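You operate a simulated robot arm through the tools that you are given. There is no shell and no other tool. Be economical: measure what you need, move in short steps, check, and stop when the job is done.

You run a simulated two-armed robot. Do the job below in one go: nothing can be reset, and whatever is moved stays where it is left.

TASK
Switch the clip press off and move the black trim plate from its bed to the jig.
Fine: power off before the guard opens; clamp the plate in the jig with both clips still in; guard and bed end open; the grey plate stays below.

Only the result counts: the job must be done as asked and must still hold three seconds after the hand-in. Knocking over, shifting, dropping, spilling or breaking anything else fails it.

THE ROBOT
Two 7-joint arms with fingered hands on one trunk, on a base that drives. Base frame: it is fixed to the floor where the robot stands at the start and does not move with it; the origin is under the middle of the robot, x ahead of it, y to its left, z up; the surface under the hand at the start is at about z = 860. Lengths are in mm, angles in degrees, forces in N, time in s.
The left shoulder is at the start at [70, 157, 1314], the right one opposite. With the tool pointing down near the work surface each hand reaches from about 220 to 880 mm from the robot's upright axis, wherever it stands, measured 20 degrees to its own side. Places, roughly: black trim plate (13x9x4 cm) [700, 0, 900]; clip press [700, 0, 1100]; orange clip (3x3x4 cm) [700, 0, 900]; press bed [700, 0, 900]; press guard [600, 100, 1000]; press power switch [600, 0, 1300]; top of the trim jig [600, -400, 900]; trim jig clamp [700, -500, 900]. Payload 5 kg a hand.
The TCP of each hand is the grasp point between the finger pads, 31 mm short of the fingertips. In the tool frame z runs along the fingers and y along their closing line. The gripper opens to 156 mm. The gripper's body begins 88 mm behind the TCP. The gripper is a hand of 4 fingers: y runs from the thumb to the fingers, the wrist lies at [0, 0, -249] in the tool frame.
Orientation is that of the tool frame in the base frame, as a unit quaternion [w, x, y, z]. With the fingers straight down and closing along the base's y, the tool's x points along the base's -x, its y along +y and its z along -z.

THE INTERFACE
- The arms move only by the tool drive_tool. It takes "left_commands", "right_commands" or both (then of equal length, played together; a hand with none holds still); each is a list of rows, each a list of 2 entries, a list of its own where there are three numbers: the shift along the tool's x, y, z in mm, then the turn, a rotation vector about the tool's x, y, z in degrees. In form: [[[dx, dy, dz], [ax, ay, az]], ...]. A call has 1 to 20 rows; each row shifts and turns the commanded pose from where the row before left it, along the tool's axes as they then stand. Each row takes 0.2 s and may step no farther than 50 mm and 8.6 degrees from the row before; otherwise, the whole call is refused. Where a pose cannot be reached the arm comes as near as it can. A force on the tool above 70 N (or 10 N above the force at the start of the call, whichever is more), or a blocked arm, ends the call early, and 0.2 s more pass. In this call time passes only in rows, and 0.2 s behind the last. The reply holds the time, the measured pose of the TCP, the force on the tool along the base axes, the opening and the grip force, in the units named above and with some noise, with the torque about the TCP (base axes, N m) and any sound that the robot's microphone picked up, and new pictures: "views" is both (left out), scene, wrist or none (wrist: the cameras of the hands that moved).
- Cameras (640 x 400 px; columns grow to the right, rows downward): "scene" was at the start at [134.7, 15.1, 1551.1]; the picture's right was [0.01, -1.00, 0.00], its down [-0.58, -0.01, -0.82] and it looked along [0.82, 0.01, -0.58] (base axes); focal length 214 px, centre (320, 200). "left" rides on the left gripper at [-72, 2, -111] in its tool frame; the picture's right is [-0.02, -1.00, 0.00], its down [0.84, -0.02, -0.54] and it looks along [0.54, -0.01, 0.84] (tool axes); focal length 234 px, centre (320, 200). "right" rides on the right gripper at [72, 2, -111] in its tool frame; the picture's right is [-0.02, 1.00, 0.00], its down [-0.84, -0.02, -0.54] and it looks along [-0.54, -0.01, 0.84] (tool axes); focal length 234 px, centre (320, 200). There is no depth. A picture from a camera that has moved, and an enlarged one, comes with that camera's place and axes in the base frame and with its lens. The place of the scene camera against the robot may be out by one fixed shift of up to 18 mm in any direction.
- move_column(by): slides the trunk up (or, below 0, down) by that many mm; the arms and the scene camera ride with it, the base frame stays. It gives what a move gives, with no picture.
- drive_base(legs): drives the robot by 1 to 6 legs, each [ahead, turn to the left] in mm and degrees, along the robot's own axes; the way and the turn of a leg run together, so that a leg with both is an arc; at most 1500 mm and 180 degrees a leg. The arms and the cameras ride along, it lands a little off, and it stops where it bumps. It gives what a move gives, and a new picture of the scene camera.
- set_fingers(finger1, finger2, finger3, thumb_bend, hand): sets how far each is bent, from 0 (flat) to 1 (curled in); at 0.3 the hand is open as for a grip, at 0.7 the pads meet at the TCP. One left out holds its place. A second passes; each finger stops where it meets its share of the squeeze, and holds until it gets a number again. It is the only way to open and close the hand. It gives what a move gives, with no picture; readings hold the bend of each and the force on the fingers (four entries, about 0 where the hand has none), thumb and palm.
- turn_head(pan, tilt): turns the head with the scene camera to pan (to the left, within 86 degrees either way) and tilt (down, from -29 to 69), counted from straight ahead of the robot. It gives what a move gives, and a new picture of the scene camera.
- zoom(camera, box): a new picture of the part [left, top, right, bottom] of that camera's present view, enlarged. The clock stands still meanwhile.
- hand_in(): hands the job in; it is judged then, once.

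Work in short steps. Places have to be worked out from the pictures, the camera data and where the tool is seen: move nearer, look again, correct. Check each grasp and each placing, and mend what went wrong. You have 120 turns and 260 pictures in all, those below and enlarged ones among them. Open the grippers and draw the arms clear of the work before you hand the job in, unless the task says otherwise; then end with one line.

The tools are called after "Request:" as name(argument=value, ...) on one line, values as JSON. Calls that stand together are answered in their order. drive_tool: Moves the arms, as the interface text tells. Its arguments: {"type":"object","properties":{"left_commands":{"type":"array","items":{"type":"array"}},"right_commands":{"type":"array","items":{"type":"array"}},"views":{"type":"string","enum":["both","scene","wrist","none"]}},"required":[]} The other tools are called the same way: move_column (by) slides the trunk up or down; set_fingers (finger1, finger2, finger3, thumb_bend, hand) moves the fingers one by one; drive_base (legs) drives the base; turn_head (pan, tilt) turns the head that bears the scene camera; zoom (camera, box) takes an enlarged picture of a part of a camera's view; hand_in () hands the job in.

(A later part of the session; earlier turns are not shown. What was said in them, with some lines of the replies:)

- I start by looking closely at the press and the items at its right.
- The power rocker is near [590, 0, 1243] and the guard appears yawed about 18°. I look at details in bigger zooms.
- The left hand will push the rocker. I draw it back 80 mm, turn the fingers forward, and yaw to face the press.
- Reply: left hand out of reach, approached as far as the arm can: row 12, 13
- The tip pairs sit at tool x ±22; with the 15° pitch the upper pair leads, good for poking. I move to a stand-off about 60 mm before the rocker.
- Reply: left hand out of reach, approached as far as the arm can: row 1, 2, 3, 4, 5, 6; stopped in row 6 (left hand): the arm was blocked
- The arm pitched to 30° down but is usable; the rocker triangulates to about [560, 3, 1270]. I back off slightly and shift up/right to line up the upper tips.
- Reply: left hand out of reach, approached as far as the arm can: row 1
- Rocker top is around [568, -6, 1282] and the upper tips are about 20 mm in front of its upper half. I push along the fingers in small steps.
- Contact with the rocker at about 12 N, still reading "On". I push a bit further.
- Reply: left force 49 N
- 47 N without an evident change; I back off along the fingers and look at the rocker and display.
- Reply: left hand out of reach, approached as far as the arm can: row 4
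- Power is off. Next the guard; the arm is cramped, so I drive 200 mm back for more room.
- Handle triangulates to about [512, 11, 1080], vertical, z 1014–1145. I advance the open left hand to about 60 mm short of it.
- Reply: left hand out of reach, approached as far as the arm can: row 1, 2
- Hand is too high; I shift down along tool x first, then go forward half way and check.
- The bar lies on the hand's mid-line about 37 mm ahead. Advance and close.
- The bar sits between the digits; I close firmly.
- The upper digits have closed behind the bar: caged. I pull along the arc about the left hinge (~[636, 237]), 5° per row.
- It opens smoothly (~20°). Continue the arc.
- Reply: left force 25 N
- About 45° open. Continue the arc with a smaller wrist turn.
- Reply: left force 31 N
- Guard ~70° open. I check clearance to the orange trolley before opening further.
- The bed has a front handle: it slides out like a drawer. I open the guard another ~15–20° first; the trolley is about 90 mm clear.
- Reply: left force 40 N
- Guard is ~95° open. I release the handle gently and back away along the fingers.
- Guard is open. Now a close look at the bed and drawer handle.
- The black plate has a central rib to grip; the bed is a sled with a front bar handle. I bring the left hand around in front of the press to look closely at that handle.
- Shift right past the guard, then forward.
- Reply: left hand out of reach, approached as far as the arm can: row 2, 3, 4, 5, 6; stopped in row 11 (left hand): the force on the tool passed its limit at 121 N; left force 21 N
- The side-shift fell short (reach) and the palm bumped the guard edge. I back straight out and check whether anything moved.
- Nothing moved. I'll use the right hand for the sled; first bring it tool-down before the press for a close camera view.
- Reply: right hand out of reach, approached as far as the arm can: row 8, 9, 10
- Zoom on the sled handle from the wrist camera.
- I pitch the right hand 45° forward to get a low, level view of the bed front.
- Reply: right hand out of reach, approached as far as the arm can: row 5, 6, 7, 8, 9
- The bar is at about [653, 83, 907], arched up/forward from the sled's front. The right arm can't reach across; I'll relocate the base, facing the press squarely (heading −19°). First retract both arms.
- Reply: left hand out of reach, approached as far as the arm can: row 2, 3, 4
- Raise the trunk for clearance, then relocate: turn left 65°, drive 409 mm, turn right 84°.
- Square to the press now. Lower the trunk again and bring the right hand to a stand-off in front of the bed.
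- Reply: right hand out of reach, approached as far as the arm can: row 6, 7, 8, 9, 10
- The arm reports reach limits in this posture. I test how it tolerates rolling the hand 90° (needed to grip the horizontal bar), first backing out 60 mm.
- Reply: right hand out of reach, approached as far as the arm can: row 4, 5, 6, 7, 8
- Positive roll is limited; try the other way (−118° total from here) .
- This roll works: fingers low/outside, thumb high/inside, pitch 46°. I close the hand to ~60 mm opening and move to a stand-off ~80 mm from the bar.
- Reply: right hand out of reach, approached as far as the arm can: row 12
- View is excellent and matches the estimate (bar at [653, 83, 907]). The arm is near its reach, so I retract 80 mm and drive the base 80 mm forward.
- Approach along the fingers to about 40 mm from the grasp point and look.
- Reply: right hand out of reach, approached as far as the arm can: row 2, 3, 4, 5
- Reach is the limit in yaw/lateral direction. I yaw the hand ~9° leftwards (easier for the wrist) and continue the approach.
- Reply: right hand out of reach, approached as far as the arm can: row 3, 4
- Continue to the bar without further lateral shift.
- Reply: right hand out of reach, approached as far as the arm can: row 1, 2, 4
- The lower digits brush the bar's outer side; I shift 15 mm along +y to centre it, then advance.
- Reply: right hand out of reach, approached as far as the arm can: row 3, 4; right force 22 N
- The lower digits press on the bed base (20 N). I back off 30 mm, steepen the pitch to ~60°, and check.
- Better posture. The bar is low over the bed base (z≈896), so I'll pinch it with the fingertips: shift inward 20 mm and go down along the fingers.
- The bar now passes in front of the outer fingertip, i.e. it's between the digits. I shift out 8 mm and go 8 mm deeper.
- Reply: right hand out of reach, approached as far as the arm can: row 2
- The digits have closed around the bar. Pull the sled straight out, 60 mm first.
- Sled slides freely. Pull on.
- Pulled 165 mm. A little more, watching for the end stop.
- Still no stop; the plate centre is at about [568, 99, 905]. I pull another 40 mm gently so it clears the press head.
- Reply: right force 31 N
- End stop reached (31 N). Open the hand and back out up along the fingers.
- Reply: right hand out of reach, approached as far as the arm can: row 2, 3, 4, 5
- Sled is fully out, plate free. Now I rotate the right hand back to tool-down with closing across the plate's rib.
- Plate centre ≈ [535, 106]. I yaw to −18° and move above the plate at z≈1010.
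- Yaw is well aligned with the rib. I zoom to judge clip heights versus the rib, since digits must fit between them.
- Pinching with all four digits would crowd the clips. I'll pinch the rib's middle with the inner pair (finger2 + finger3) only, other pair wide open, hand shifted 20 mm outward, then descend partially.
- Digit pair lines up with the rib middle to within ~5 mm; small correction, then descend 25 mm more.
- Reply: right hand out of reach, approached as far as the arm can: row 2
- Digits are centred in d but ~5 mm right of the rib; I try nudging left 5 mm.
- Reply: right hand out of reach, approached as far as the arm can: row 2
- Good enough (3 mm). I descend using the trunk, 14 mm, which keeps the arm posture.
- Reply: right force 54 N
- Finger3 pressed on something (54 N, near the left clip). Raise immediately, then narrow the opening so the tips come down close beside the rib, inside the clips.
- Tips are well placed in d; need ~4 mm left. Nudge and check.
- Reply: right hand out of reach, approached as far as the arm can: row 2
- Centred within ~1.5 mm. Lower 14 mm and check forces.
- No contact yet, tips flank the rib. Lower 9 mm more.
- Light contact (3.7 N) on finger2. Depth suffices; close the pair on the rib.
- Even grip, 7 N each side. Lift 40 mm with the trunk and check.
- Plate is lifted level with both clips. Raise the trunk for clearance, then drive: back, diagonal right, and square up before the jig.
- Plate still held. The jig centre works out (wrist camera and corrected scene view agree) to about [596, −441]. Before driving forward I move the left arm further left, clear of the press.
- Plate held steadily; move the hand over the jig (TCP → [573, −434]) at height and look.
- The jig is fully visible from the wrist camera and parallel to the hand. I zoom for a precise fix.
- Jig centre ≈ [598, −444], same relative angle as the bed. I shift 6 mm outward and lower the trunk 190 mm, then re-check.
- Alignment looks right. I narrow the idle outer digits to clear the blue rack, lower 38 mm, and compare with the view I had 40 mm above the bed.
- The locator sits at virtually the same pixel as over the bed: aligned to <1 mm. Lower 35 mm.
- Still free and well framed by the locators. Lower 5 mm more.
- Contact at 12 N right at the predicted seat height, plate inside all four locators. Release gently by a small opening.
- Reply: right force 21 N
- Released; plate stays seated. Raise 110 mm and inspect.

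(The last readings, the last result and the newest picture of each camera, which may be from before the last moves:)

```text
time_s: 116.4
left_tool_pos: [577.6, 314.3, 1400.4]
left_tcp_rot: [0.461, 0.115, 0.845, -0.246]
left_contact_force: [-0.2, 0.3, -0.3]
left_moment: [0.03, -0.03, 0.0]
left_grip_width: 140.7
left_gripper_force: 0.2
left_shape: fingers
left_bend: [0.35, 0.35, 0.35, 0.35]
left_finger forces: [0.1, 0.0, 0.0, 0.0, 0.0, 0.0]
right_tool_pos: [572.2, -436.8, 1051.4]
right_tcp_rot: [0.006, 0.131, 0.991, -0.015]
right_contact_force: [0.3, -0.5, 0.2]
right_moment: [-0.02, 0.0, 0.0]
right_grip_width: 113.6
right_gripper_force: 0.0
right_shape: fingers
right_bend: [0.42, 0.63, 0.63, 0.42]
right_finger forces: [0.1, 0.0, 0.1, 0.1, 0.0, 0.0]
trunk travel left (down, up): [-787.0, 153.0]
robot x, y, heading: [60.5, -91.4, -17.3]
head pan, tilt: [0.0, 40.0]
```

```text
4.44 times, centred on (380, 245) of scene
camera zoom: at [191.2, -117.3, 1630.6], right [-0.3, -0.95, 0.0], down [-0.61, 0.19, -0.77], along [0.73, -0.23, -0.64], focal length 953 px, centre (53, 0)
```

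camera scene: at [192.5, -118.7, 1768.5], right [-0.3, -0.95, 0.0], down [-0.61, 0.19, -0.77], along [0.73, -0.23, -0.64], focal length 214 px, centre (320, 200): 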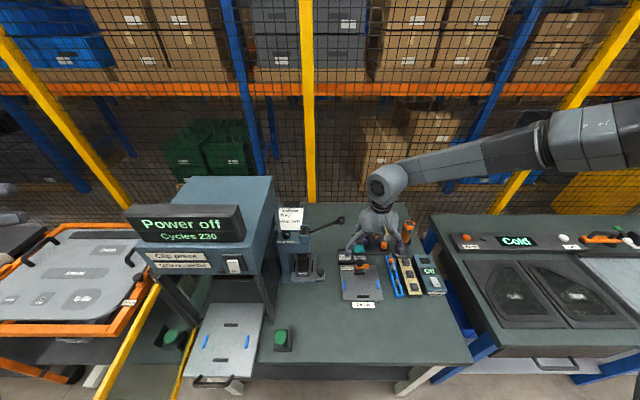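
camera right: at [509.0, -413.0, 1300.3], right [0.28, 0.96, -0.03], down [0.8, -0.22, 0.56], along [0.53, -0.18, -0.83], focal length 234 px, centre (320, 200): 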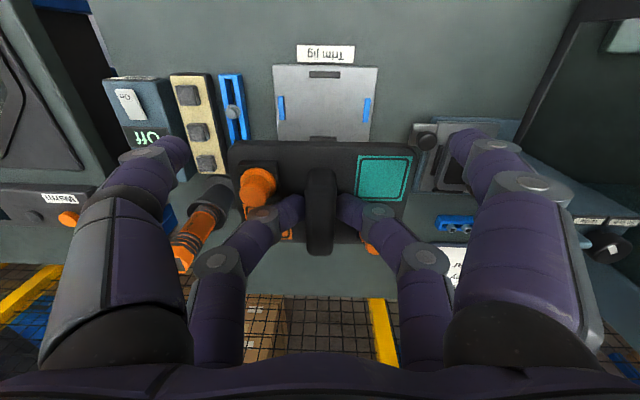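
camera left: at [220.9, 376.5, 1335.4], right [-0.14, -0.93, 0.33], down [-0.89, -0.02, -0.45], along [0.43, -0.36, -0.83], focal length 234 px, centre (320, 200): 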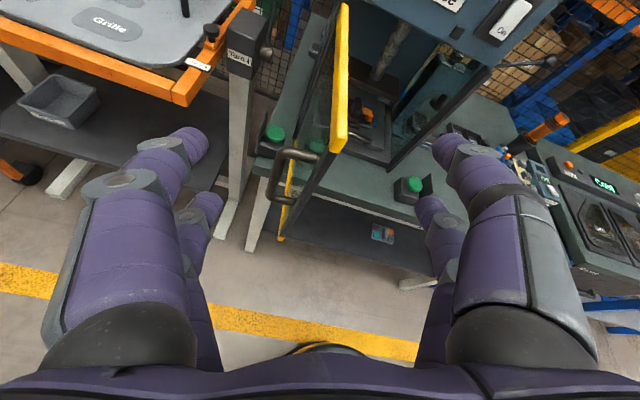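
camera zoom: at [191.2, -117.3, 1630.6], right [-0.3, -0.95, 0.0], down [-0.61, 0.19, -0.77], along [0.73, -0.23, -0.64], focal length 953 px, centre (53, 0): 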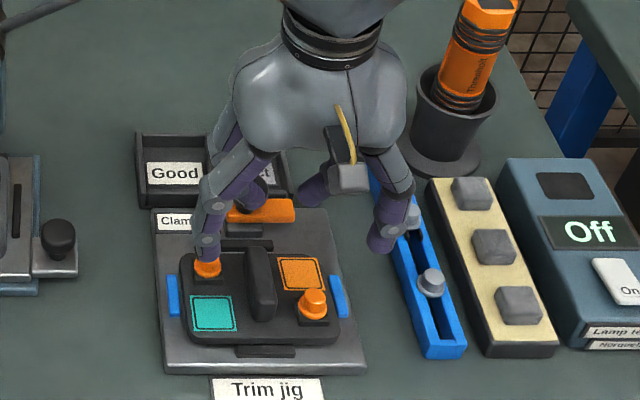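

Plate is in with both clips. Now the clamp: I move the hand outward a bit to view its mechanism.

Request:
drive_tool(right_commands=[[[30, 0, 0], [0, 0, 0]], [[30, 0, 0], [0, 0, 0]], [[30, 0, 0], [0, 0, 0]]], views="none")

Request:
zoom(camera="right", box=[240, 140, 420, 260])

Request:
zoom(camera="scene", box=[330, 215, 410, 275])

```text
time_s: 117.2
left_tool_pos: [576.9, 315.6, 1400.5]
left_tcp_rot: [0.462, 0.115, 0.845, -0.246]
left_contact_force: [-0.3, 0.4, 0.7]
left_moment: [-0.02, -0.02, 0.0]
left_grip_width: 140.6
left_gripper_force: 0.1
left_shape: fingers
left_bend: [0.35, 0.35, 0.35, 0.35]
left_finger forces: [0.1, 0.1, 0.1, 0.0, 0.1, 0.0]
right_tool_pos: [481.9, -412.2, 1052.6]
right_tcp_rot: [0.006, 0.132, 0.991, -0.015]
right_contact_force: [-0.7, -0.5, -0.4]
right_moment: [0.03, -0.02, 0.01]
right_grip_width: 113.3
right_gripper_force: 0.0
right_shape: fingers
right_bend: [0.42, 0.63, 0.63, 0.42]
right_finger forces: [0.0, 0.0, 0.0, 0.1, 0.1, 0.0]
trunk travel left (down, up): [-787.0, 153.0]
robot x, y, heading: [65.4, -94.7, -17.3]
head pan, tilt: [0.0, 40.0]
```

```text
3.33 times, centred on (330, 200) of right
camera zoom: at [412.1, -387.7, 1162.5], right [0.28, 0.96, -0.03], down [0.8, -0.22, 0.56], along [0.53, -0.18, -0.83], focal length 781 px, centre (287, 200)
```

zoom: 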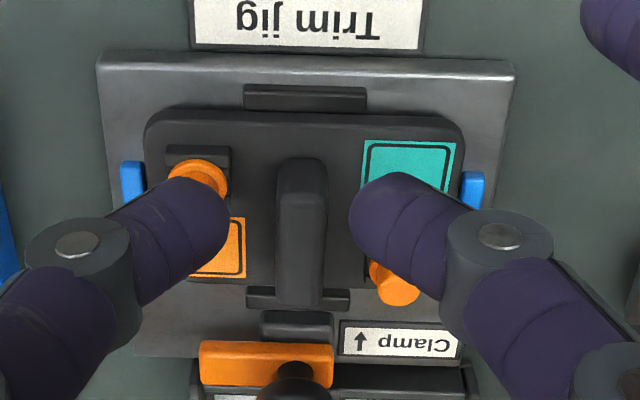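

```text
6.67 times, centred on (370, 245) of scene
camera zoom: at [190.0, -117.0, 1630.8], right [-0.3, -0.95, 0.0], down [-0.61, 0.19, -0.77], along [0.73, -0.23, -0.64], focal length 1430 px, centre (-13, -100)
```

zoom: 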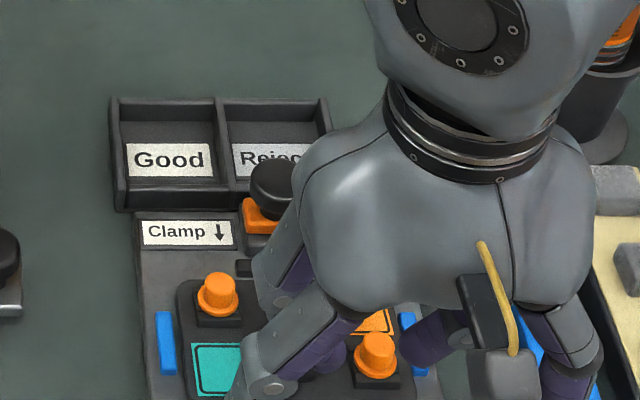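

The clamp looks like a swing bar pivoting under the knob, its free end pointing right, to be swung toward the robot over the plate edge. I flatten the digits for a clear view and look from closer.

Request:
set_fingers(hand="right", finger1=0.05, finger2=0.05, finger3=0.05, thumb_bend=0.05)

Request:
drive_tool(right_commands=[[[-30, -10, 0], [0, 0, 0]], [[-30, 0, 0], [0, 0, 0]], [[-30, 0, 0], [0, 0, 0]], [[-30, 0, 0], [0, 0, 0]]], views="wrist")

Request:
zoom(camera="right", box=[250, 120, 400, 240])

```text
time_s: 118.2
left_tool_pos: [576.9, 316.3, 1400.8]
left_tcp_rot: [0.461, 0.115, 0.845, -0.246]
left_contact_force: [-0.5, 0.3, -0.1]
left_moment: [0.04, -0.04, 0.0]
left_grip_width: 140.4
left_gripper_force: 0.1
left_shape: fingers
left_bend: [0.35, 0.35, 0.35, 0.35]
left_finger forces: [0.0, 0.1, 0.0, 0.0, 0.0, 0.1]
right_tool_pos: [482.5, -412.6, 1052.1]
right_tcp_rot: [0.006, 0.131, 0.991, -0.015]
right_contact_force: [-0.1, 0.3, 0.8]
right_moment: [-0.02, 0.01, 0.04]
right_grip_width: 218.9
right_gripper_force: 0.0
right_shape: fingers
right_bend: [0.05, 0.05, 0.05, 0.05]
right_finger forces: [0.1, 0.1, 0.1, 0.1, 0.0, 0.1]
trunk travel left (down, up): [-787.0, 153.0]
robot x, y, heading: [62.9, -89.8, -17.6]
head pan, tilt: [0.0, 40.0]
```

```text
time_s: 119.2
left_tool_pos: [578.1, 314.6, 1399.9]
left_tcp_rot: [0.46, 0.114, 0.845, -0.246]
left_contact_force: [-0.5, -0.1, -0.3]
left_moment: [-0.02, 0.01, 0.02]
left_grip_width: 140.7
left_gripper_force: 0.0
left_shape: fingers
left_bend: [0.35, 0.35, 0.35, 0.35]
left_finger forces: [0.1, 0.0, 0.0, 0.0, 0.1, 0.0]
right_tool_pos: [600.3, -454.8, 1053.8]
right_tcp_rot: [0.005, 0.13, 0.991, -0.015]
right_contact_force: [0.4, 0.0, 0.2]
right_moment: [0.01, 0.05, 0.04]
right_grip_width: 219.0
right_gripper_force: 0.1
right_shape: fingers
right_bend: [0.05, 0.05, 0.05, 0.05]
right_finger forces: [0.1, 0.0, 0.1, 0.0, 0.0, 0.1]
trunk travel left (down, up): [-787.0, 153.0]
robot x, y, heading: [68.6, -89.9, -17.3]
head pan, tilt: [0.0, 40.0]
camera right: at [530.9, -430.3, 1162.6], right [0.28, 0.96, -0.03], down [0.8, -0.22, 0.56], along [0.53, -0.18, -0.83], focal length 234 px, centre (320, 200)
```

right: 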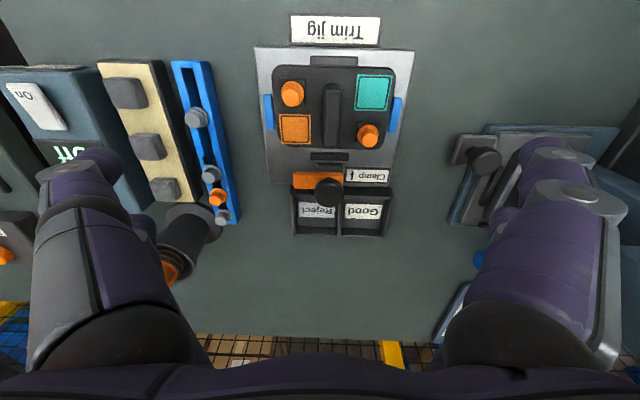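

```text
3.33 times, centred on (325, 180) of right
camera zoom: at [530.9, -430.3, 1162.6], right [0.28, 0.96, -0.03], down [0.8, -0.22, 0.56], along [0.53, -0.18, -0.83], focal length 781 px, centre (303, 267)
```

zoom: 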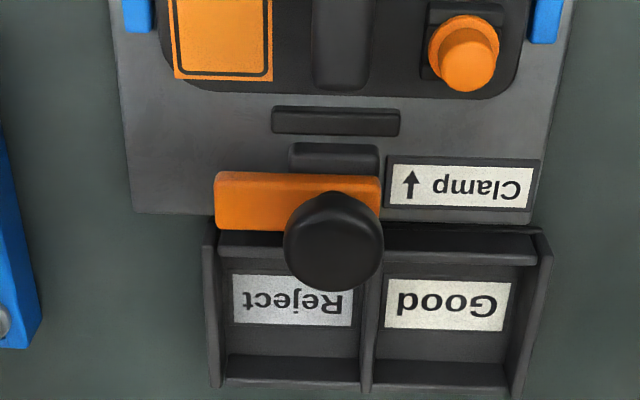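

Clear: lever pivots under the knob (~[670, −467]), free end at right (~[659, −508]). I'll push its back side toward the robot using only finger3 as a prod. Move over and check.

Request:
set_fingers(hand="right", finger3=0.7)

Request:
drive_tool(right_commands=[[[-23, -7, 0], [0, 0, 0]], [[-23, -7, 0], [0, 0, 0]], [[-23, -7, 0], [0, 0, 0]], [[0, 0, 30], [0, 0, 0]], [[0, 0, 30], [0, 0, 0]]], views="both")

Request:
zoom(camera="right", box=[230, 110, 410, 250])

```text
time_s: 120.2
left_tool_pos: [576.2, 316.4, 1400.0]
left_tcp_rot: [0.461, 0.115, 0.845, -0.246]
left_contact_force: [0.3, 0.4, -0.4]
left_moment: [0.01, 0.0, 0.0]
left_grip_width: 140.7
left_gripper_force: 0.0
left_shape: fingers
left_bend: [0.35, 0.35, 0.35, 0.35]
left_finger forces: [0.1, 0.1, 0.1, 0.0, 0.0, 0.0]
right_tool_pos: [598.9, -453.8, 1053.6]
right_tcp_rot: [0.006, 0.131, 0.991, -0.015]
right_contact_force: [1.0, 0.3, -0.5]
right_moment: [-0.02, -0.01, 0.02]
right_grip_width: 218.8
right_gripper_force: 0.1
right_shape: fingers
right_bend: [0.05, 0.05, 0.7, 0.05]
right_finger forces: [0.1, 0.0, 0.0, 0.1, 0.1, 0.1]
trunk travel left (down, up): [-787.0, 153.0]
robot x, y, heading: [66.4, -90.9, -17.4]
head pan, tilt: [0.0, 40.0]
```

```text
time_s: 121.4
left_tool_pos: [577.2, 315.1, 1400.6]
left_tcp_rot: [0.461, 0.115, 0.845, -0.246]
left_contact_force: [0.3, 0.1, -0.4]
left_moment: [-0.01, 0.03, 0.03]
left_grip_width: 140.4
left_gripper_force: 0.0
left_shape: fingers
left_bend: [0.35, 0.35, 0.35, 0.35]
left_finger forces: [0.1, 0.0, 0.0, 0.0, 0.0, 0.0]
right_tool_pos: [629.5, -501.0, 1014.6]
right_tcp_rot: [0.008, 0.131, 0.991, -0.013]
right_contact_force: [0.0, 0.3, -0.3]
right_moment: [0.0, 0.0, -0.01]
right_grip_width: 218.7
right_gripper_force: 0.0
right_shape: fingers
right_bend: [0.05, 0.05, 0.7, 0.05]
right_finger forces: [0.0, 0.0, 0.0, 0.1, 0.0, 0.1]
right hand out of reach, approached as far as the arm can: row 3, 4, 5
trunk travel left (down, up): [-787.0, 153.0]
robot x, y, heading: [66.5, -90.0, -17.4]
head pan, tilt: [0.0, 40.0]
camera scene: at [191.1, -117.7, 1630.7], right [-0.3, -0.95, 0.0], down [-0.61, 0.19, -0.77], along [0.73, -0.23, -0.64], focal length 214 px, centre (320, 200)
camera right: at [559.5, -476.0, 1124.1], right [0.28, 0.96, -0.03], down [0.8, -0.22, 0.56], along [0.53, -0.18, -0.83], focal length 234 px, centre (320, 200)
```

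scene: 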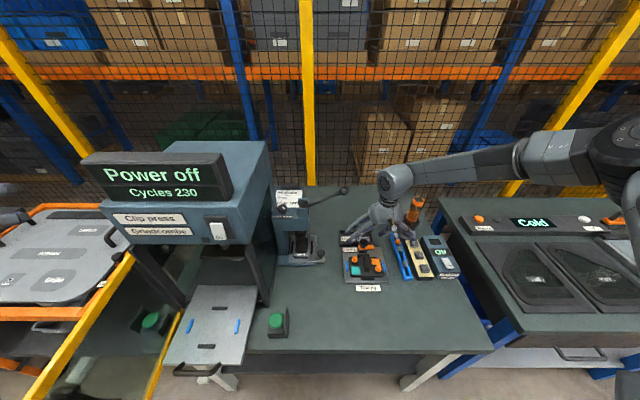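
right: 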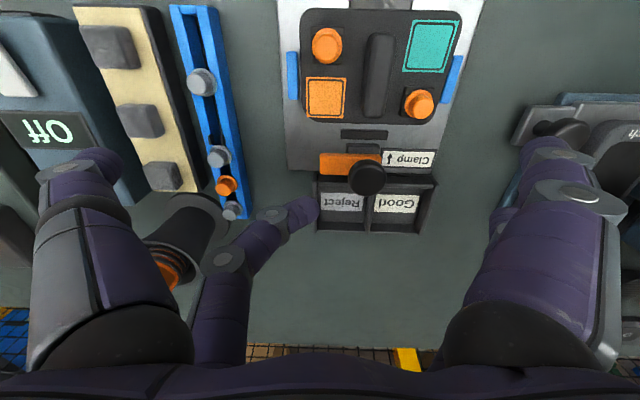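

```text
2.86 times, centred on (320, 180) of right
camera zoom: at [559.5, -476.0, 1124.1], right [0.28, 0.96, -0.03], down [0.8, -0.22, 0.56], along [0.53, -0.18, -0.83], focal length 669 px, centre (320, 257)
```

zoom: 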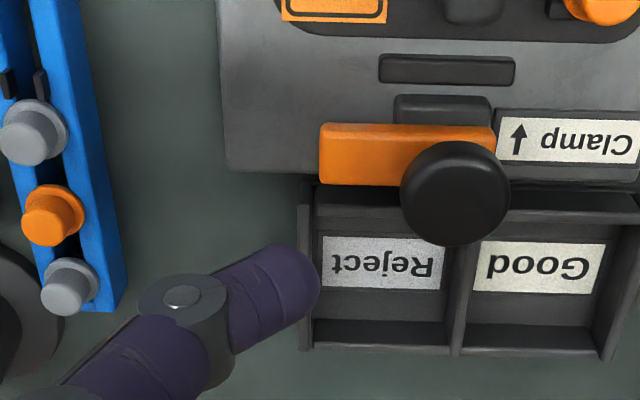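

Reach is again marginal; I raise slightly and drive the base 50 mm forward.

Request:
drive_base(legs=[[50, 0]])

Request:
zoom(camera="right", box=[230, 110, 410, 250])

```text
time_s: 122.4
left_tool_pos: [615.0, 303.6, 1402.2]
left_tcp_rot: [0.464, 0.115, 0.843, -0.247]
left_contact_force: [-2.0, 0.4, 1.0]
left_moment: [0.0, -0.06, 0.03]
left_grip_width: 140.5
left_gripper_force: 0.1
left_shape: fingers
left_bend: [0.35, 0.35, 0.35, 0.35]
left_finger forces: [0.0, 0.0, 0.0, 0.1, 0.0, 0.1]
right_tool_pos: [671.9, -512.6, 1020.1]
right_tcp_rot: [0.011, 0.131, 0.991, -0.015]
right_contact_force: [-1.6, 0.7, 0.3]
right_moment: [-0.07, -0.12, 0.02]
right_grip_width: 219.1
right_gripper_force: 0.1
right_shape: fingers
right_bend: [0.05, 0.05, 0.7, 0.05]
right_finger forces: [0.0, 0.0, 0.0, 0.0, 0.1, 0.1]
trunk travel left (down, up): [-787.0, 153.0]
robot x, y, heading: [113.9, -111.7, -17.3]
head pan, tilt: [0.0, 40.0]
camera scene: at [227.4, -128.3, 1632.0], right [-0.3, -0.95, 0.0], down [-0.61, 0.19, -0.77], along [0.74, -0.23, -0.64], focal length 214 px, centre (320, 200)
```

scene: 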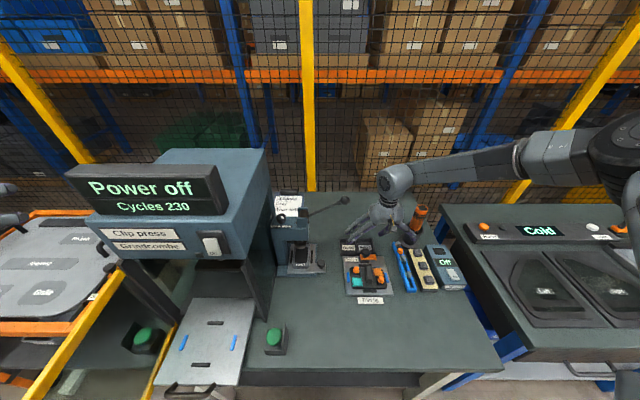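

```text
2.86 times, centred on (320, 180) of right
camera zoom: at [599.9, -487.4, 1129.3], right [0.28, 0.96, -0.03], down [0.79, -0.22, 0.57], along [0.54, -0.18, -0.82], focal length 669 px, centre (320, 257)
```

zoom: 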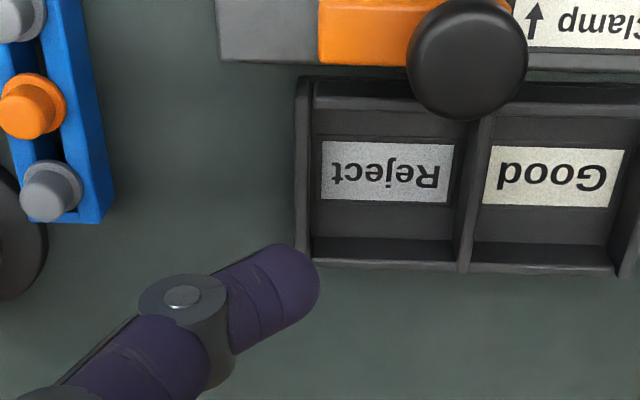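

Now in range. Shift to the pushing start (behind the bar near its free end) and lower to z≈960.

Request:
drive_tool(right_commands=[[[8, 8, 0], [0, 0, 0]], [[7, 8, 0], [0, 0, 0]]], views="none")

Request:
move_column(by=-65)

Request:
zoom(camera="right", box=[230, 110, 410, 250])

Request:
zoom(camera="scene", box=[330, 190, 440, 270])

```text
time_s: 123.0
left_tool_pos: [620.4, 303.1, 1400.6]
left_tcp_rot: [0.462, 0.114, 0.844, -0.246]
left_contact_force: [-0.4, 0.1, -0.9]
left_moment: [0.01, -0.02, 0.01]
left_grip_width: 140.9
left_gripper_force: 0.0
left_shape: fingers
left_bend: [0.35, 0.35, 0.35, 0.35]
left_finger forces: [0.0, 0.1, 0.1, 0.1, 0.0, 0.1]
right_tool_pos: [664.0, -496.3, 1016.1]
right_tcp_rot: [0.009, 0.13, 0.991, -0.015]
right_contact_force: [0.4, 0.4, 0.5]
right_moment: [-0.04, -0.06, -0.01]
right_grip_width: 218.9
right_gripper_force: 0.1
right_shape: fingers
right_bend: [0.05, 0.05, 0.7, 0.05]
right_finger forces: [0.1, 0.0, 0.0, 0.1, 0.0, 0.0]
trunk travel left (down, up): [-787.0, 153.0]
robot x, y, heading: [114.3, -105.5, -17.5]
head pan, tilt: [0.0, 40.0]
```

```text
time_s: 124.0
left_tool_pos: [623.4, 301.6, 1335.7]
left_tcp_rot: [0.461, 0.115, 0.845, -0.247]
left_contact_force: [-0.4, 0.1, -0.3]
left_moment: [0.03, -0.02, 0.0]
left_grip_width: 140.8
left_gripper_force: 0.0
left_shape: fingers
left_bend: [0.35, 0.35, 0.35, 0.35]
left_finger forces: [0.0, 0.0, 0.1, 0.0, 0.0, 0.0]
right_tool_pos: [667.5, -497.3, 950.5]
right_tcp_rot: [0.008, 0.131, 0.991, -0.015]
right_contact_force: [-0.4, -0.3, 0.2]
right_moment: [0.0, -0.04, 0.02]
right_grip_width: 218.8
right_gripper_force: 0.1
right_shape: fingers
right_bend: [0.05, 0.05, 0.7, 0.05]
right_finger forces: [0.1, 0.0, 0.0, 0.0, 0.0, 0.0]
trunk travel left (down, up): [-722.0, 218.0]
robot x, y, heading: [113.1, -105.0, -17.4]
head pan, tilt: [0.0, 40.0]
```

```text
2.86 times, centred on (320, 180) of right
camera zoom: at [596.9, -472.4, 1059.1], right [0.28, 0.96, -0.03], down [0.8, -0.22, 0.56], along [0.53, -0.18, -0.83], focal length 669 px, centre (320, 257)
```

zoom: 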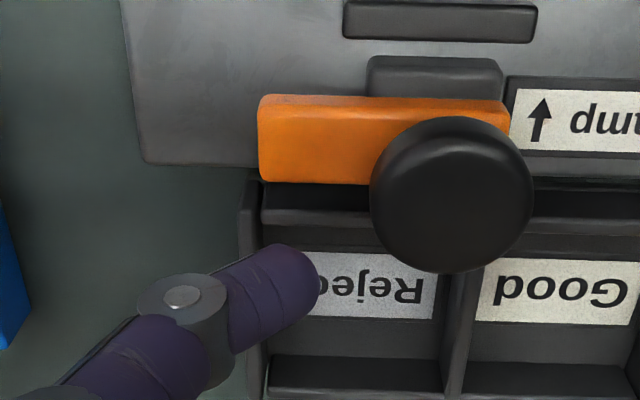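

```text
5.00 times, centred on (385, 230) of scene
camera zoom: at [238.1, -131.9, 1565.9], right [-0.3, -0.95, 0.0], down [-0.61, 0.19, -0.77], along [0.73, -0.23, -0.64], focal length 1072 px, centre (-5, 50)
```

zoom: 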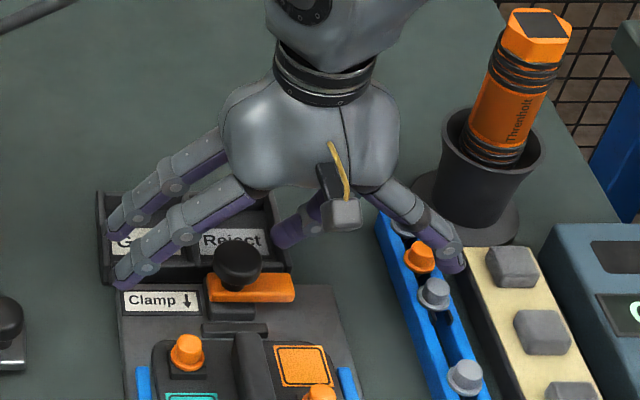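

Tip is behind the bar over the tray opening. Flatten the other digits fully, shift 6 mm left, lower 18 mm.

Request:
set_fingers(hand="right", finger1=0.0, finger2=0.0, thumb_bend=0.0)

Request:
drive_tool(right_commands=[[[0, 6, 0], [0, 0, 0]]], views="none")

Request:
move_column(by=-18)

Request:
zoom(camera="right", box=[230, 110, 410, 250])

Request:
zoom(camera="scene", box=[330, 190, 440, 270])

```text
time_s: 125.0
left_tool_pos: [624.4, 301.7, 1334.9]
left_tcp_rot: [0.461, 0.114, 0.845, -0.245]
left_contact_force: [-0.4, -0.4, 0.2]
left_moment: [0.01, 0.0, 0.0]
left_grip_width: 140.5
left_gripper_force: 0.2
left_shape: fingers
left_bend: [0.35, 0.35, 0.35, 0.35]
left_finger forces: [0.1, 0.0, 0.1, 0.0, 0.1, 0.0]
right_tool_pos: [667.7, -496.4, 948.7]
right_tcp_rot: [0.007, 0.131, 0.991, -0.014]
right_contact_force: [-0.1, -0.4, -0.2]
right_moment: [0.03, -0.02, -0.01]
right_grip_width: 226.9
right_gripper_force: 0.1
right_shape: fingers
right_bend: [0.0, 0.0, 0.7, 0.0]
right_finger forces: [0.0, 0.1, 0.0, 0.1, 0.0, 0.0]
trunk travel left (down, up): [-722.0, 218.0]
robot x, y, heading: [114.8, -106.5, -17.4]
head pan, tilt: [0.0, 40.0]
```

```text
time_s: 125.4
left_tool_pos: [624.6, 302.0, 1334.4]
left_tcp_rot: [0.46, 0.115, 0.845, -0.247]
left_contact_force: [0.2, 0.0, -0.4]
left_moment: [-0.02, -0.03, 0.02]
left_grip_width: 140.8
left_gripper_force: 0.0
left_shape: fingers
left_bend: [0.35, 0.35, 0.35, 0.35]
left_finger forces: [0.0, 0.0, 0.0, 0.1, 0.0, 0.0]
right_tool_pos: [670.6, -492.4, 947.6]
right_tcp_rot: [0.007, 0.13, 0.991, -0.014]
right_contact_force: [0.3, -0.3, -0.4]
right_moment: [0.0, -0.02, -0.01]
right_grip_width: 226.6
right_gripper_force: 0.0
right_shape: fingers
right_bend: [0.0, 0.0, 0.7, 0.0]
right_finger forces: [0.1, 0.0, 0.1, 0.0, 0.1, 0.0]
trunk travel left (down, up): [-722.0, 218.0]
robot x, y, heading: [112.0, -108.1, -17.3]
head pan, tilt: [0.0, 40.0]
```

```text
time_s: 126.1
left_tool_pos: [624.8, 300.9, 1318.0]
left_tcp_rot: [0.461, 0.115, 0.845, -0.246]
left_contact_force: [0.1, 0.0, 0.1]
left_moment: [-0.03, -0.04, -0.03]
left_grip_width: 140.5
left_gripper_force: 0.0
left_shape: fingers
left_bend: [0.35, 0.35, 0.35, 0.35]
left_finger forces: [0.0, 0.1, 0.0, 0.1, 0.1, 0.0]
right_tool_pos: [670.5, -492.6, 929.5]
right_tcp_rot: [0.006, 0.13, 0.991, -0.014]
right_contact_force: [0.7, -0.1, -0.1]
right_moment: [0.01, 0.01, -0.01]
right_grip_width: 226.8
right_gripper_force: 0.1
right_shape: fingers
right_bend: [0.0, 0.0, 0.7, 0.0]
right_finger forces: [0.0, 0.1, 0.1, 0.0, 0.0, 0.0]
trunk travel left (down, up): [-704.0, 236.0]
robot x, y, heading: [108.8, -105.6, -17.3]
head pan, tilt: [0.0, 40.0]
```

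```text
2.86 times, centred on (320, 180) of right
camera zoom: at [599.3, -467.8, 1040.1], right [0.28, 0.96, -0.03], down [0.8, -0.22, 0.56], along [0.53, -0.18, -0.83], focal length 669 px, centre (320, 257)
```

zoom: 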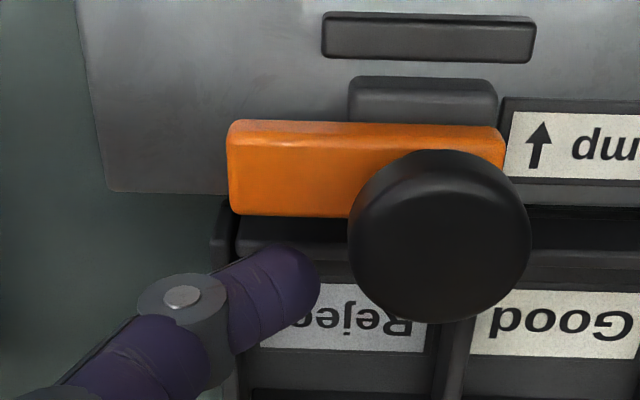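

```text
5.00 times, centred on (385, 230) of scene
camera zoom: at [239.1, -132.0, 1547.7], right [-0.3, -0.95, 0.0], down [-0.61, 0.19, -0.77], along [0.73, -0.23, -0.64], focal length 1072 px, centre (-5, 50)
```

zoom: 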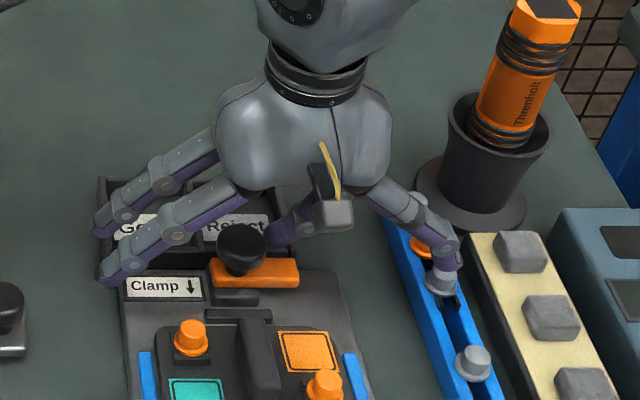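

Everything clear. Now push toward the robot (tool +x) 24 mm in small steps.

Request:
drive_tool(right_commands=[[[6, 0, 0], [0, 0, 0]], [[6, 0, 0], [0, 0, 0]], [[6, 0, 0], [0, 0, 0]], [[6, 0, 0], [0, 0, 0]]], views="none")

Request:
zoom(camera="right", box=[230, 110, 410, 250])

```text
time_s: 127.1
left_tool_pos: [624.9, 301.6, 1316.7]
left_tcp_rot: [0.461, 0.115, 0.845, -0.247]
left_contact_force: [-0.1, 0.7, 0.4]
left_moment: [-0.01, -0.05, 0.0]
left_grip_width: 140.8
left_gripper_force: 0.1
left_shape: fingers
left_bend: [0.35, 0.35, 0.35, 0.35]
left_finger forces: [0.1, 0.0, 0.0, 0.0, 0.0, 0.0]
right_tool_pos: [646.7, -485.7, 930.3]
right_tcp_rot: [0.007, 0.131, 0.991, -0.014]
right_contact_force: [1.1, -1.2, 1.0]
right_moment: [-0.05, -0.05, -0.02]
right_grip_width: 226.8
right_gripper_force: 0.3
right_shape: fingers
right_bend: [0.0, 0.0, 0.7, 0.0]
right_finger forces: [0.0, 0.1, 1.6, 0.0, 0.0, 0.0]
trunk travel left (down, up): [-704.0, 236.0]
robot x, y, heading: [112.3, -104.7, -17.3]
head pan, tilt: [0.0, 40.0]
```

```text
2.86 times, centred on (320, 180) of right
camera zoom: at [576.6, -461.9, 1040.4], right [0.28, 0.96, -0.03], down [0.8, -0.22, 0.56], along [0.53, -0.18, -0.83], focal length 669 px, centre (320, 257)
```

zoom: 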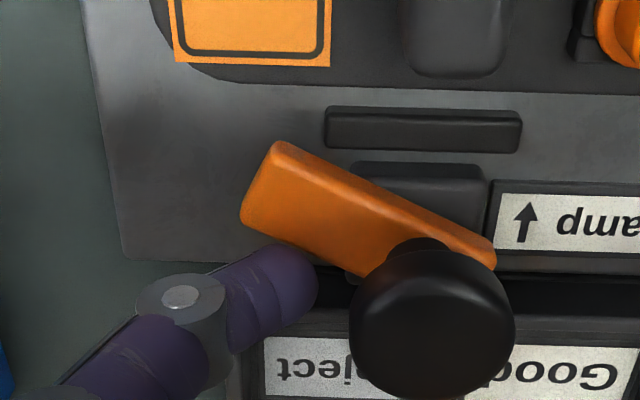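

It swings smoothly about the knob (~28°). Continue along the arc.

Request:
drive_tool(right_commands=[[[6.5, 2, 0], [0, 0, 0]], [[6.5, 2, 0], [0, 0, 0]], [[6, 2, 0], [0, 0, 0]], [[4, 4, 0], [0, 0, 0]]], views="none")

Request:
zoom(camera="right", box=[230, 110, 410, 250])

```text
time_s: 128.1
left_tool_pos: [622.6, 301.3, 1316.1]
left_tcp_rot: [0.461, 0.114, 0.845, -0.246]
left_contact_force: [-0.2, 0.4, -0.2]
left_moment: [0.04, 0.0, -0.05]
left_grip_width: 140.7
left_gripper_force: 0.0
left_shape: fingers
left_bend: [0.35, 0.35, 0.35, 0.35]
left_finger forces: [0.0, 0.0, 0.0, 0.0, 0.0, 0.1]
right_tool_pos: [627.1, -469.8, 927.4]
right_tcp_rot: [0.008, 0.131, 0.991, -0.014]
right_contact_force: [1.5, -1.0, 1.9]
right_moment: [-0.05, -0.08, 0.0]
right_grip_width: 226.8
right_gripper_force: 1.5
right_shape: fingers
right_bend: [0.0, 0.0, 0.7, 0.0]
right_finger forces: [0.1, 0.1, 3.1, 0.0, 0.1, 0.0]
trunk travel left (down, up): [-704.0, 236.0]
robot x, y, heading: [110.4, -106.4, -17.3]
head pan, tilt: [0.0, 40.0]
```

```text
2.86 times, centred on (320, 180) of right
camera zoom: at [557.1, -445.4, 1038.5], right [0.28, 0.96, -0.03], down [0.8, -0.22, 0.56], along [0.53, -0.18, -0.83], focal length 669 px, centre (320, 257)
```

zoom: 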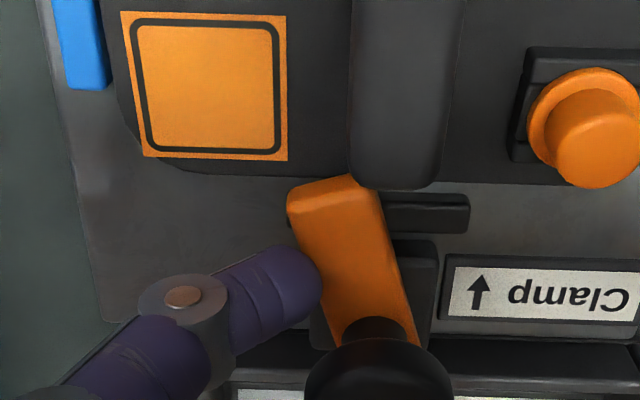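

About 70°. Push on leftward to complete the swing.

Request:
drive_tool(right_commands=[[[2, 5, 0], [0, 0, 0]], [[1, 5, 0], [0, 0, 0]], [[0, 5, 0], [0, 0, 0]]], views="none")

Request:
zoom(camera="right", box=[230, 110, 410, 250])

```text
time_s: 128.9
left_tool_pos: [623.7, 300.6, 1319.1]
left_tcp_rot: [0.461, 0.114, 0.845, -0.245]
left_contact_force: [0.2, 0.2, 0.6]
left_moment: [0.02, 0.01, -0.01]
left_grip_width: 140.8
left_gripper_force: 0.1
left_shape: fingers
left_bend: [0.35, 0.35, 0.35, 0.35]
left_finger forces: [0.1, 0.1, 0.0, 0.1, 0.1, 0.0]
right_tool_pos: [626.3, -456.2, 929.2]
right_tcp_rot: [0.008, 0.13, 0.991, -0.014]
right_contact_force: [-1.7, -4.4, 6.9]
right_moment: [-0.19, -0.08, -0.08]
right_grip_width: 226.9
right_gripper_force: 4.7
right_shape: fingers
right_bend: [0.0, 0.0, 0.67, 0.0]
right_finger forces: [0.1, 0.0, 8.3, 0.1, 0.0, 0.1]
trunk travel left (down, up): [-704.0, 236.0]
robot x, y, heading: [114.0, -106.0, -17.3]
head pan, tilt: [0.0, 40.0]
```

```text
2.86 times, centred on (320, 180) of right
camera zoom: at [556.4, -431.7, 1039.1], right [0.28, 0.96, -0.03], down [0.8, -0.22, 0.56], along [0.53, -0.18, -0.83], focal length 669 px, centre (320, 257)
```

zoom: 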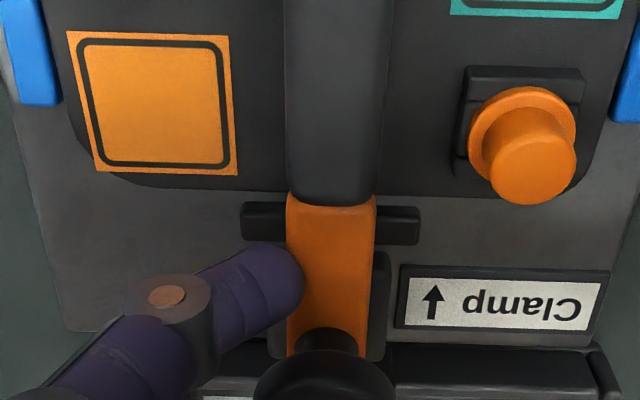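

The lever lies in line with the rib, over the plate edge, 8 N at the finger. One more small push to make sure it's at its stop.

Request:
drive_tool(right_commands=[[[0, 3, 0], [0, 0, 0]], [[0, 3, 0], [0, 0, 0]]], views="none")

Request:
zoom(camera="right", box=[230, 110, 410, 250])

```text
time_s: 129.5
left_tool_pos: [622.0, 299.8, 1319.0]
left_tcp_rot: [0.462, 0.115, 0.845, -0.245]
left_contact_force: [0.2, -0.6, 0.4]
left_moment: [-0.01, -0.01, 0.01]
left_grip_width: 140.6
left_gripper_force: 0.1
left_shape: fingers
left_bend: [0.35, 0.35, 0.35, 0.35]
left_finger forces: [0.0, 0.0, 0.0, 0.1, 0.0, 0.1]
right_tool_pos: [627.4, -450.2, 929.7]
right_tcp_rot: [0.009, 0.131, 0.991, -0.014]
right_contact_force: [-3.7, -7.0, 13.9]
right_moment: [-0.52, -0.15, -0.25]
right_grip_width: 226.7
right_gripper_force: 8.3
right_shape: fingers
right_bend: [0.0, 0.0, 0.64, 0.0]
right_finger forces: [0.1, 0.1, 16.5, 0.0, 0.0, 0.1]
trunk travel left (down, up): [-704.0, 236.0]
robot x, y, heading: [110.4, -105.3, -17.4]
head pan, tilt: [0.0, 40.0]
```

```text
2.86 times, centred on (320, 180) of right
camera zoom: at [557.7, -426.7, 1039.4], right [0.28, 0.96, -0.03], down [0.8, -0.22, 0.56], along [0.53, -0.18, -0.83], focal length 669 px, centre (320, 257)
```

zoom: 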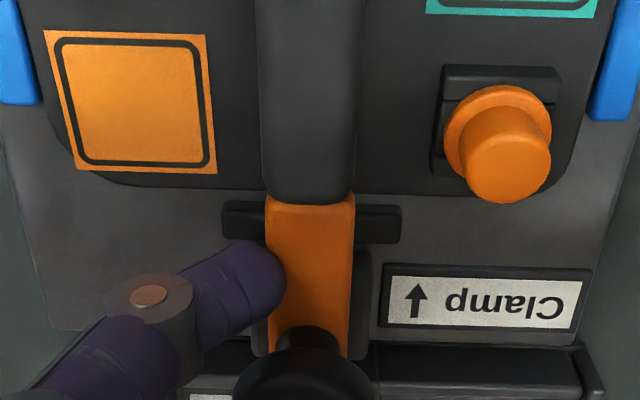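

Lever is at its stop. Back the finger off to the right, then rise.

Request:
drive_tool(right_commands=[[[0, -8, 0], [0, 0, 0]], [[0, -8, 0], [0, 0, 0]], [[0, -8, -10], [0, 0, 0]], [[0, 0, -30], [0, 0, 0]]], views="none")

Request:
move_column(by=160)

Request:
zoom(camera="right", box=[230, 80, 430, 230])

```text
time_s: 130.5
left_tool_pos: [622.3, 303.2, 1317.0]
left_tcp_rot: [0.462, 0.114, 0.845, -0.245]
left_contact_force: [0.7, 0.5, -0.1]
left_moment: [-0.04, -0.01, 0.01]
left_grip_width: 140.7
left_gripper_force: 0.0
left_shape: fingers
left_bend: [0.35, 0.35, 0.35, 0.35]
left_finger forces: [0.0, 0.0, 0.0, 0.0, 0.0, 0.0]
right_tool_pos: [622.0, -469.7, 971.1]
right_tcp_rot: [0.008, 0.13, 0.991, -0.014]
right_contact_force: [0.2, 0.1, 0.1]
right_moment: [-0.03, 0.0, 0.02]
right_grip_width: 226.8
right_gripper_force: 0.2
right_shape: fingers
right_bend: [0.0, 0.0, 0.7, 0.0]
right_finger forces: [0.0, 0.0, 0.0, 0.1, 0.1, 0.0]
trunk travel left (down, up): [-704.0, 236.0]
robot x, y, heading: [116.2, -105.7, -17.3]
head pan, tilt: [0.0, 40.0]
```

```text
time_s: 132.3
left_tool_pos: [624.4, 301.0, 1478.0]
left_tcp_rot: [0.46, 0.114, 0.845, -0.246]
left_contact_force: [0.3, -0.1, 0.3]
left_moment: [0.06, 0.0, 0.01]
left_grip_width: 140.8
left_gripper_force: 0.2
left_shape: fingers
left_bend: [0.35, 0.35, 0.35, 0.35]
left_finger forces: [0.0, 0.1, 0.1, 0.0, 0.0, 0.0]
right_tool_pos: [622.2, -469.6, 1130.7]
right_tcp_rot: [0.007, 0.131, 0.991, -0.015]
right_contact_force: [-0.6, 0.3, -0.3]
right_moment: [-0.02, 0.01, -0.01]
right_grip_width: 227.1
right_gripper_force: 0.2
right_shape: fingers
right_bend: [0.0, 0.0, 0.7, 0.0]
right_finger forces: [0.1, 0.1, 0.0, 0.0, 0.0, 0.1]
trunk travel left (down, up): [-864.0, 76.0]
robot x, y, heading: [115.5, -108.7, -17.5]
head pan, tilt: [0.0, 40.0]
```

```text
2.67 times, centred on (330, 155) of right
camera zoom: at [552.8, -445.2, 1239.8], right [0.28, 0.96, -0.03], down [0.8, -0.22, 0.56], along [0.53, -0.18, -0.83], focal length 624 px, centre (293, 320)
```

zoom: 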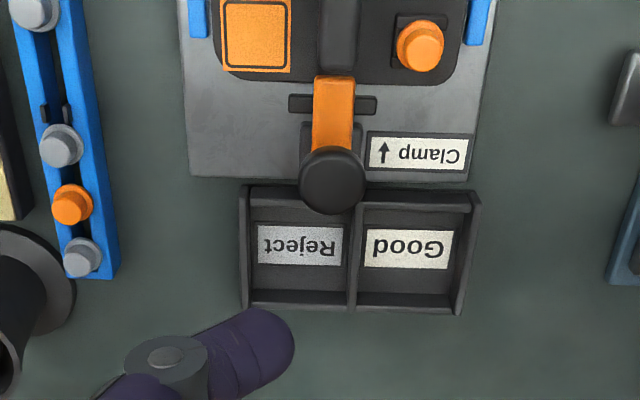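

Clamp stays closed over the plate. I open the hand and drive back 350 mm to clear everything, then inspect.

Request:
set_fingers(hand="right", finger1=0.3, finger2=0.3, finger3=0.3, thumb_bend=0.3)

Request:
drive_base(legs=[[-350, 0]])

Request:
zoom(camera="scene", box=[140, 150, 340, 320])

Request:
zoom(camera="right", box=[220, 200, 420, 340])

```text
time_s: 133.3
left_tool_pos: [624.8, 301.3, 1477.9]
left_tcp_rot: [0.461, 0.114, 0.845, -0.246]
left_contact_force: [-0.3, -0.4, -0.4]
left_moment: [0.01, -0.01, -0.01]
left_grip_width: 140.7
left_gripper_force: 0.1
left_shape: fingers
left_bend: [0.35, 0.35, 0.35, 0.35]
left_finger forces: [0.1, 0.0, 0.0, 0.0, 0.0, 0.1]
right_tool_pos: [623.1, -469.8, 1129.3]
right_tcp_rot: [0.007, 0.132, 0.991, -0.015]
right_contact_force: [0.4, -0.8, 0.5]
right_moment: [-0.02, 0.01, -0.01]
right_grip_width: 160.8
right_gripper_force: 0.1
right_shape: fingers
right_bend: [0.3, 0.3, 0.3, 0.3]
right_finger forces: [0.0, 0.0, 0.0, 0.1, 0.0, 0.0]
trunk travel left (down, up): [-864.0, 76.0]
robot x, y, heading: [110.9, -102.6, -17.3]
head pan, tilt: [0.0, 40.0]
```

```text
time_s: 135.6
left_tool_pos: [284.6, 407.7, 1477.8]
left_tcp_rot: [0.461, 0.114, 0.845, -0.245]
left_contact_force: [0.7, 0.3, 0.1]
left_moment: [-0.01, 0.02, -0.01]
left_grip_width: 140.6
left_gripper_force: 0.0
left_shape: fingers
left_bend: [0.35, 0.35, 0.35, 0.35]
left_finger forces: [0.0, 0.1, 0.0, 0.0, 0.0, 0.0]
right_tool_pos: [285.3, -362.3, 1128.9]
right_tcp_rot: [0.007, 0.129, 0.992, -0.014]
right_contact_force: [0.2, -0.3, 0.2]
right_moment: [0.0, 0.01, -0.01]
right_grip_width: 160.9
right_gripper_force: 0.0
right_shape: fingers
right_bend: [0.3, 0.3, 0.3, 0.3]
right_finger forces: [0.0, 0.1, 0.0, 0.1, 0.0, 0.0]
trunk travel left (down, up): [-864.0, 76.0]
robot x, y, heading: [-228.5, -4.8, -17.2]
head pan, tilt: [0.0, 40.0]
camera scene: at [-99.4, -27.1, 1707.5], right [-0.29, -0.96, 0.0], down [-0.62, 0.19, -0.77], along [0.73, -0.22, -0.64], focal length 214 px, centre (320, 200)
```

scene: 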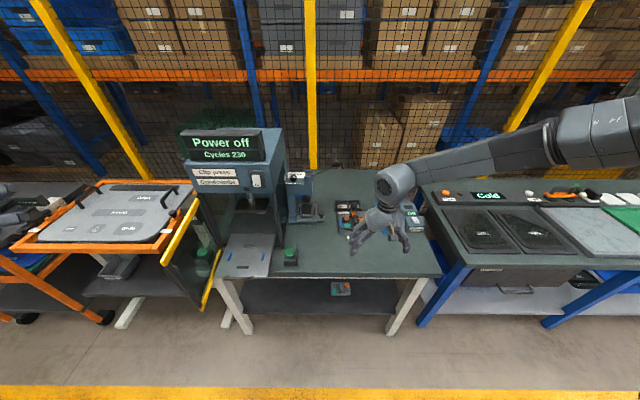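

```text
2.35 times, centred on (240, 235) of scene
camera zoom: at [-99.4, -27.1, 1707.5], right [-0.29, -0.96, 0.0], down [-0.62, 0.19, -0.77], along [0.73, -0.22, -0.64], focal length 505 px, centre (508, 118)
```

zoom: 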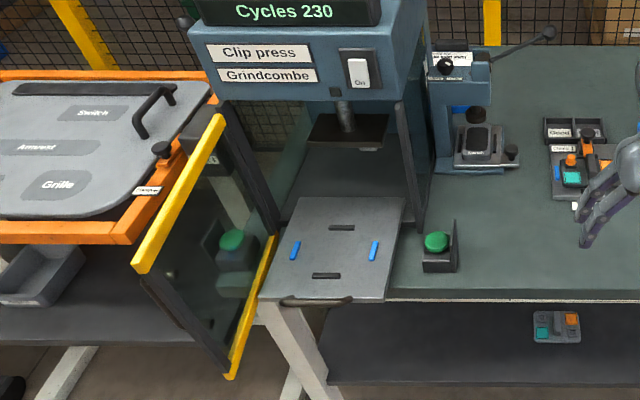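

```text
2.86 times, centred on (320, 270) of right
camera zoom: at [214.6, -339.1, 1238.9], right [0.28, 0.96, -0.03], down [0.8, -0.22, 0.56], along [0.53, -0.18, -0.83], focal length 669 px, centre (320, 0)
```

zoom: 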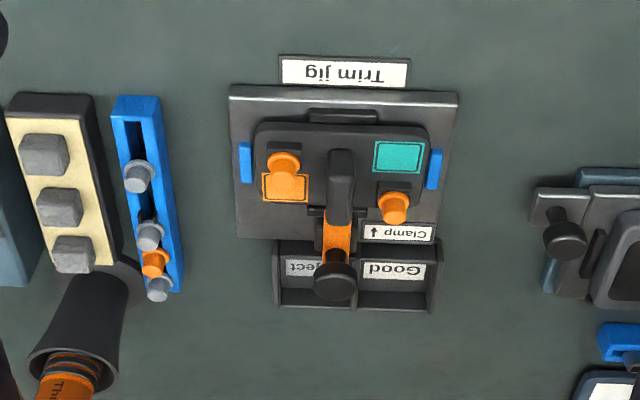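

Power is off, guard and bed are open, the black plate is clamped in the jig with both clips, and the grey plate is still on its shelf. Both hands are open and clear, so I hand in.

Request:
hand_in()

```text
The job is handed in.
```

The clip press is off with guard and bed left open, the black trim plate is clamped in the jig with both clips in, and the grey plate stayed below.
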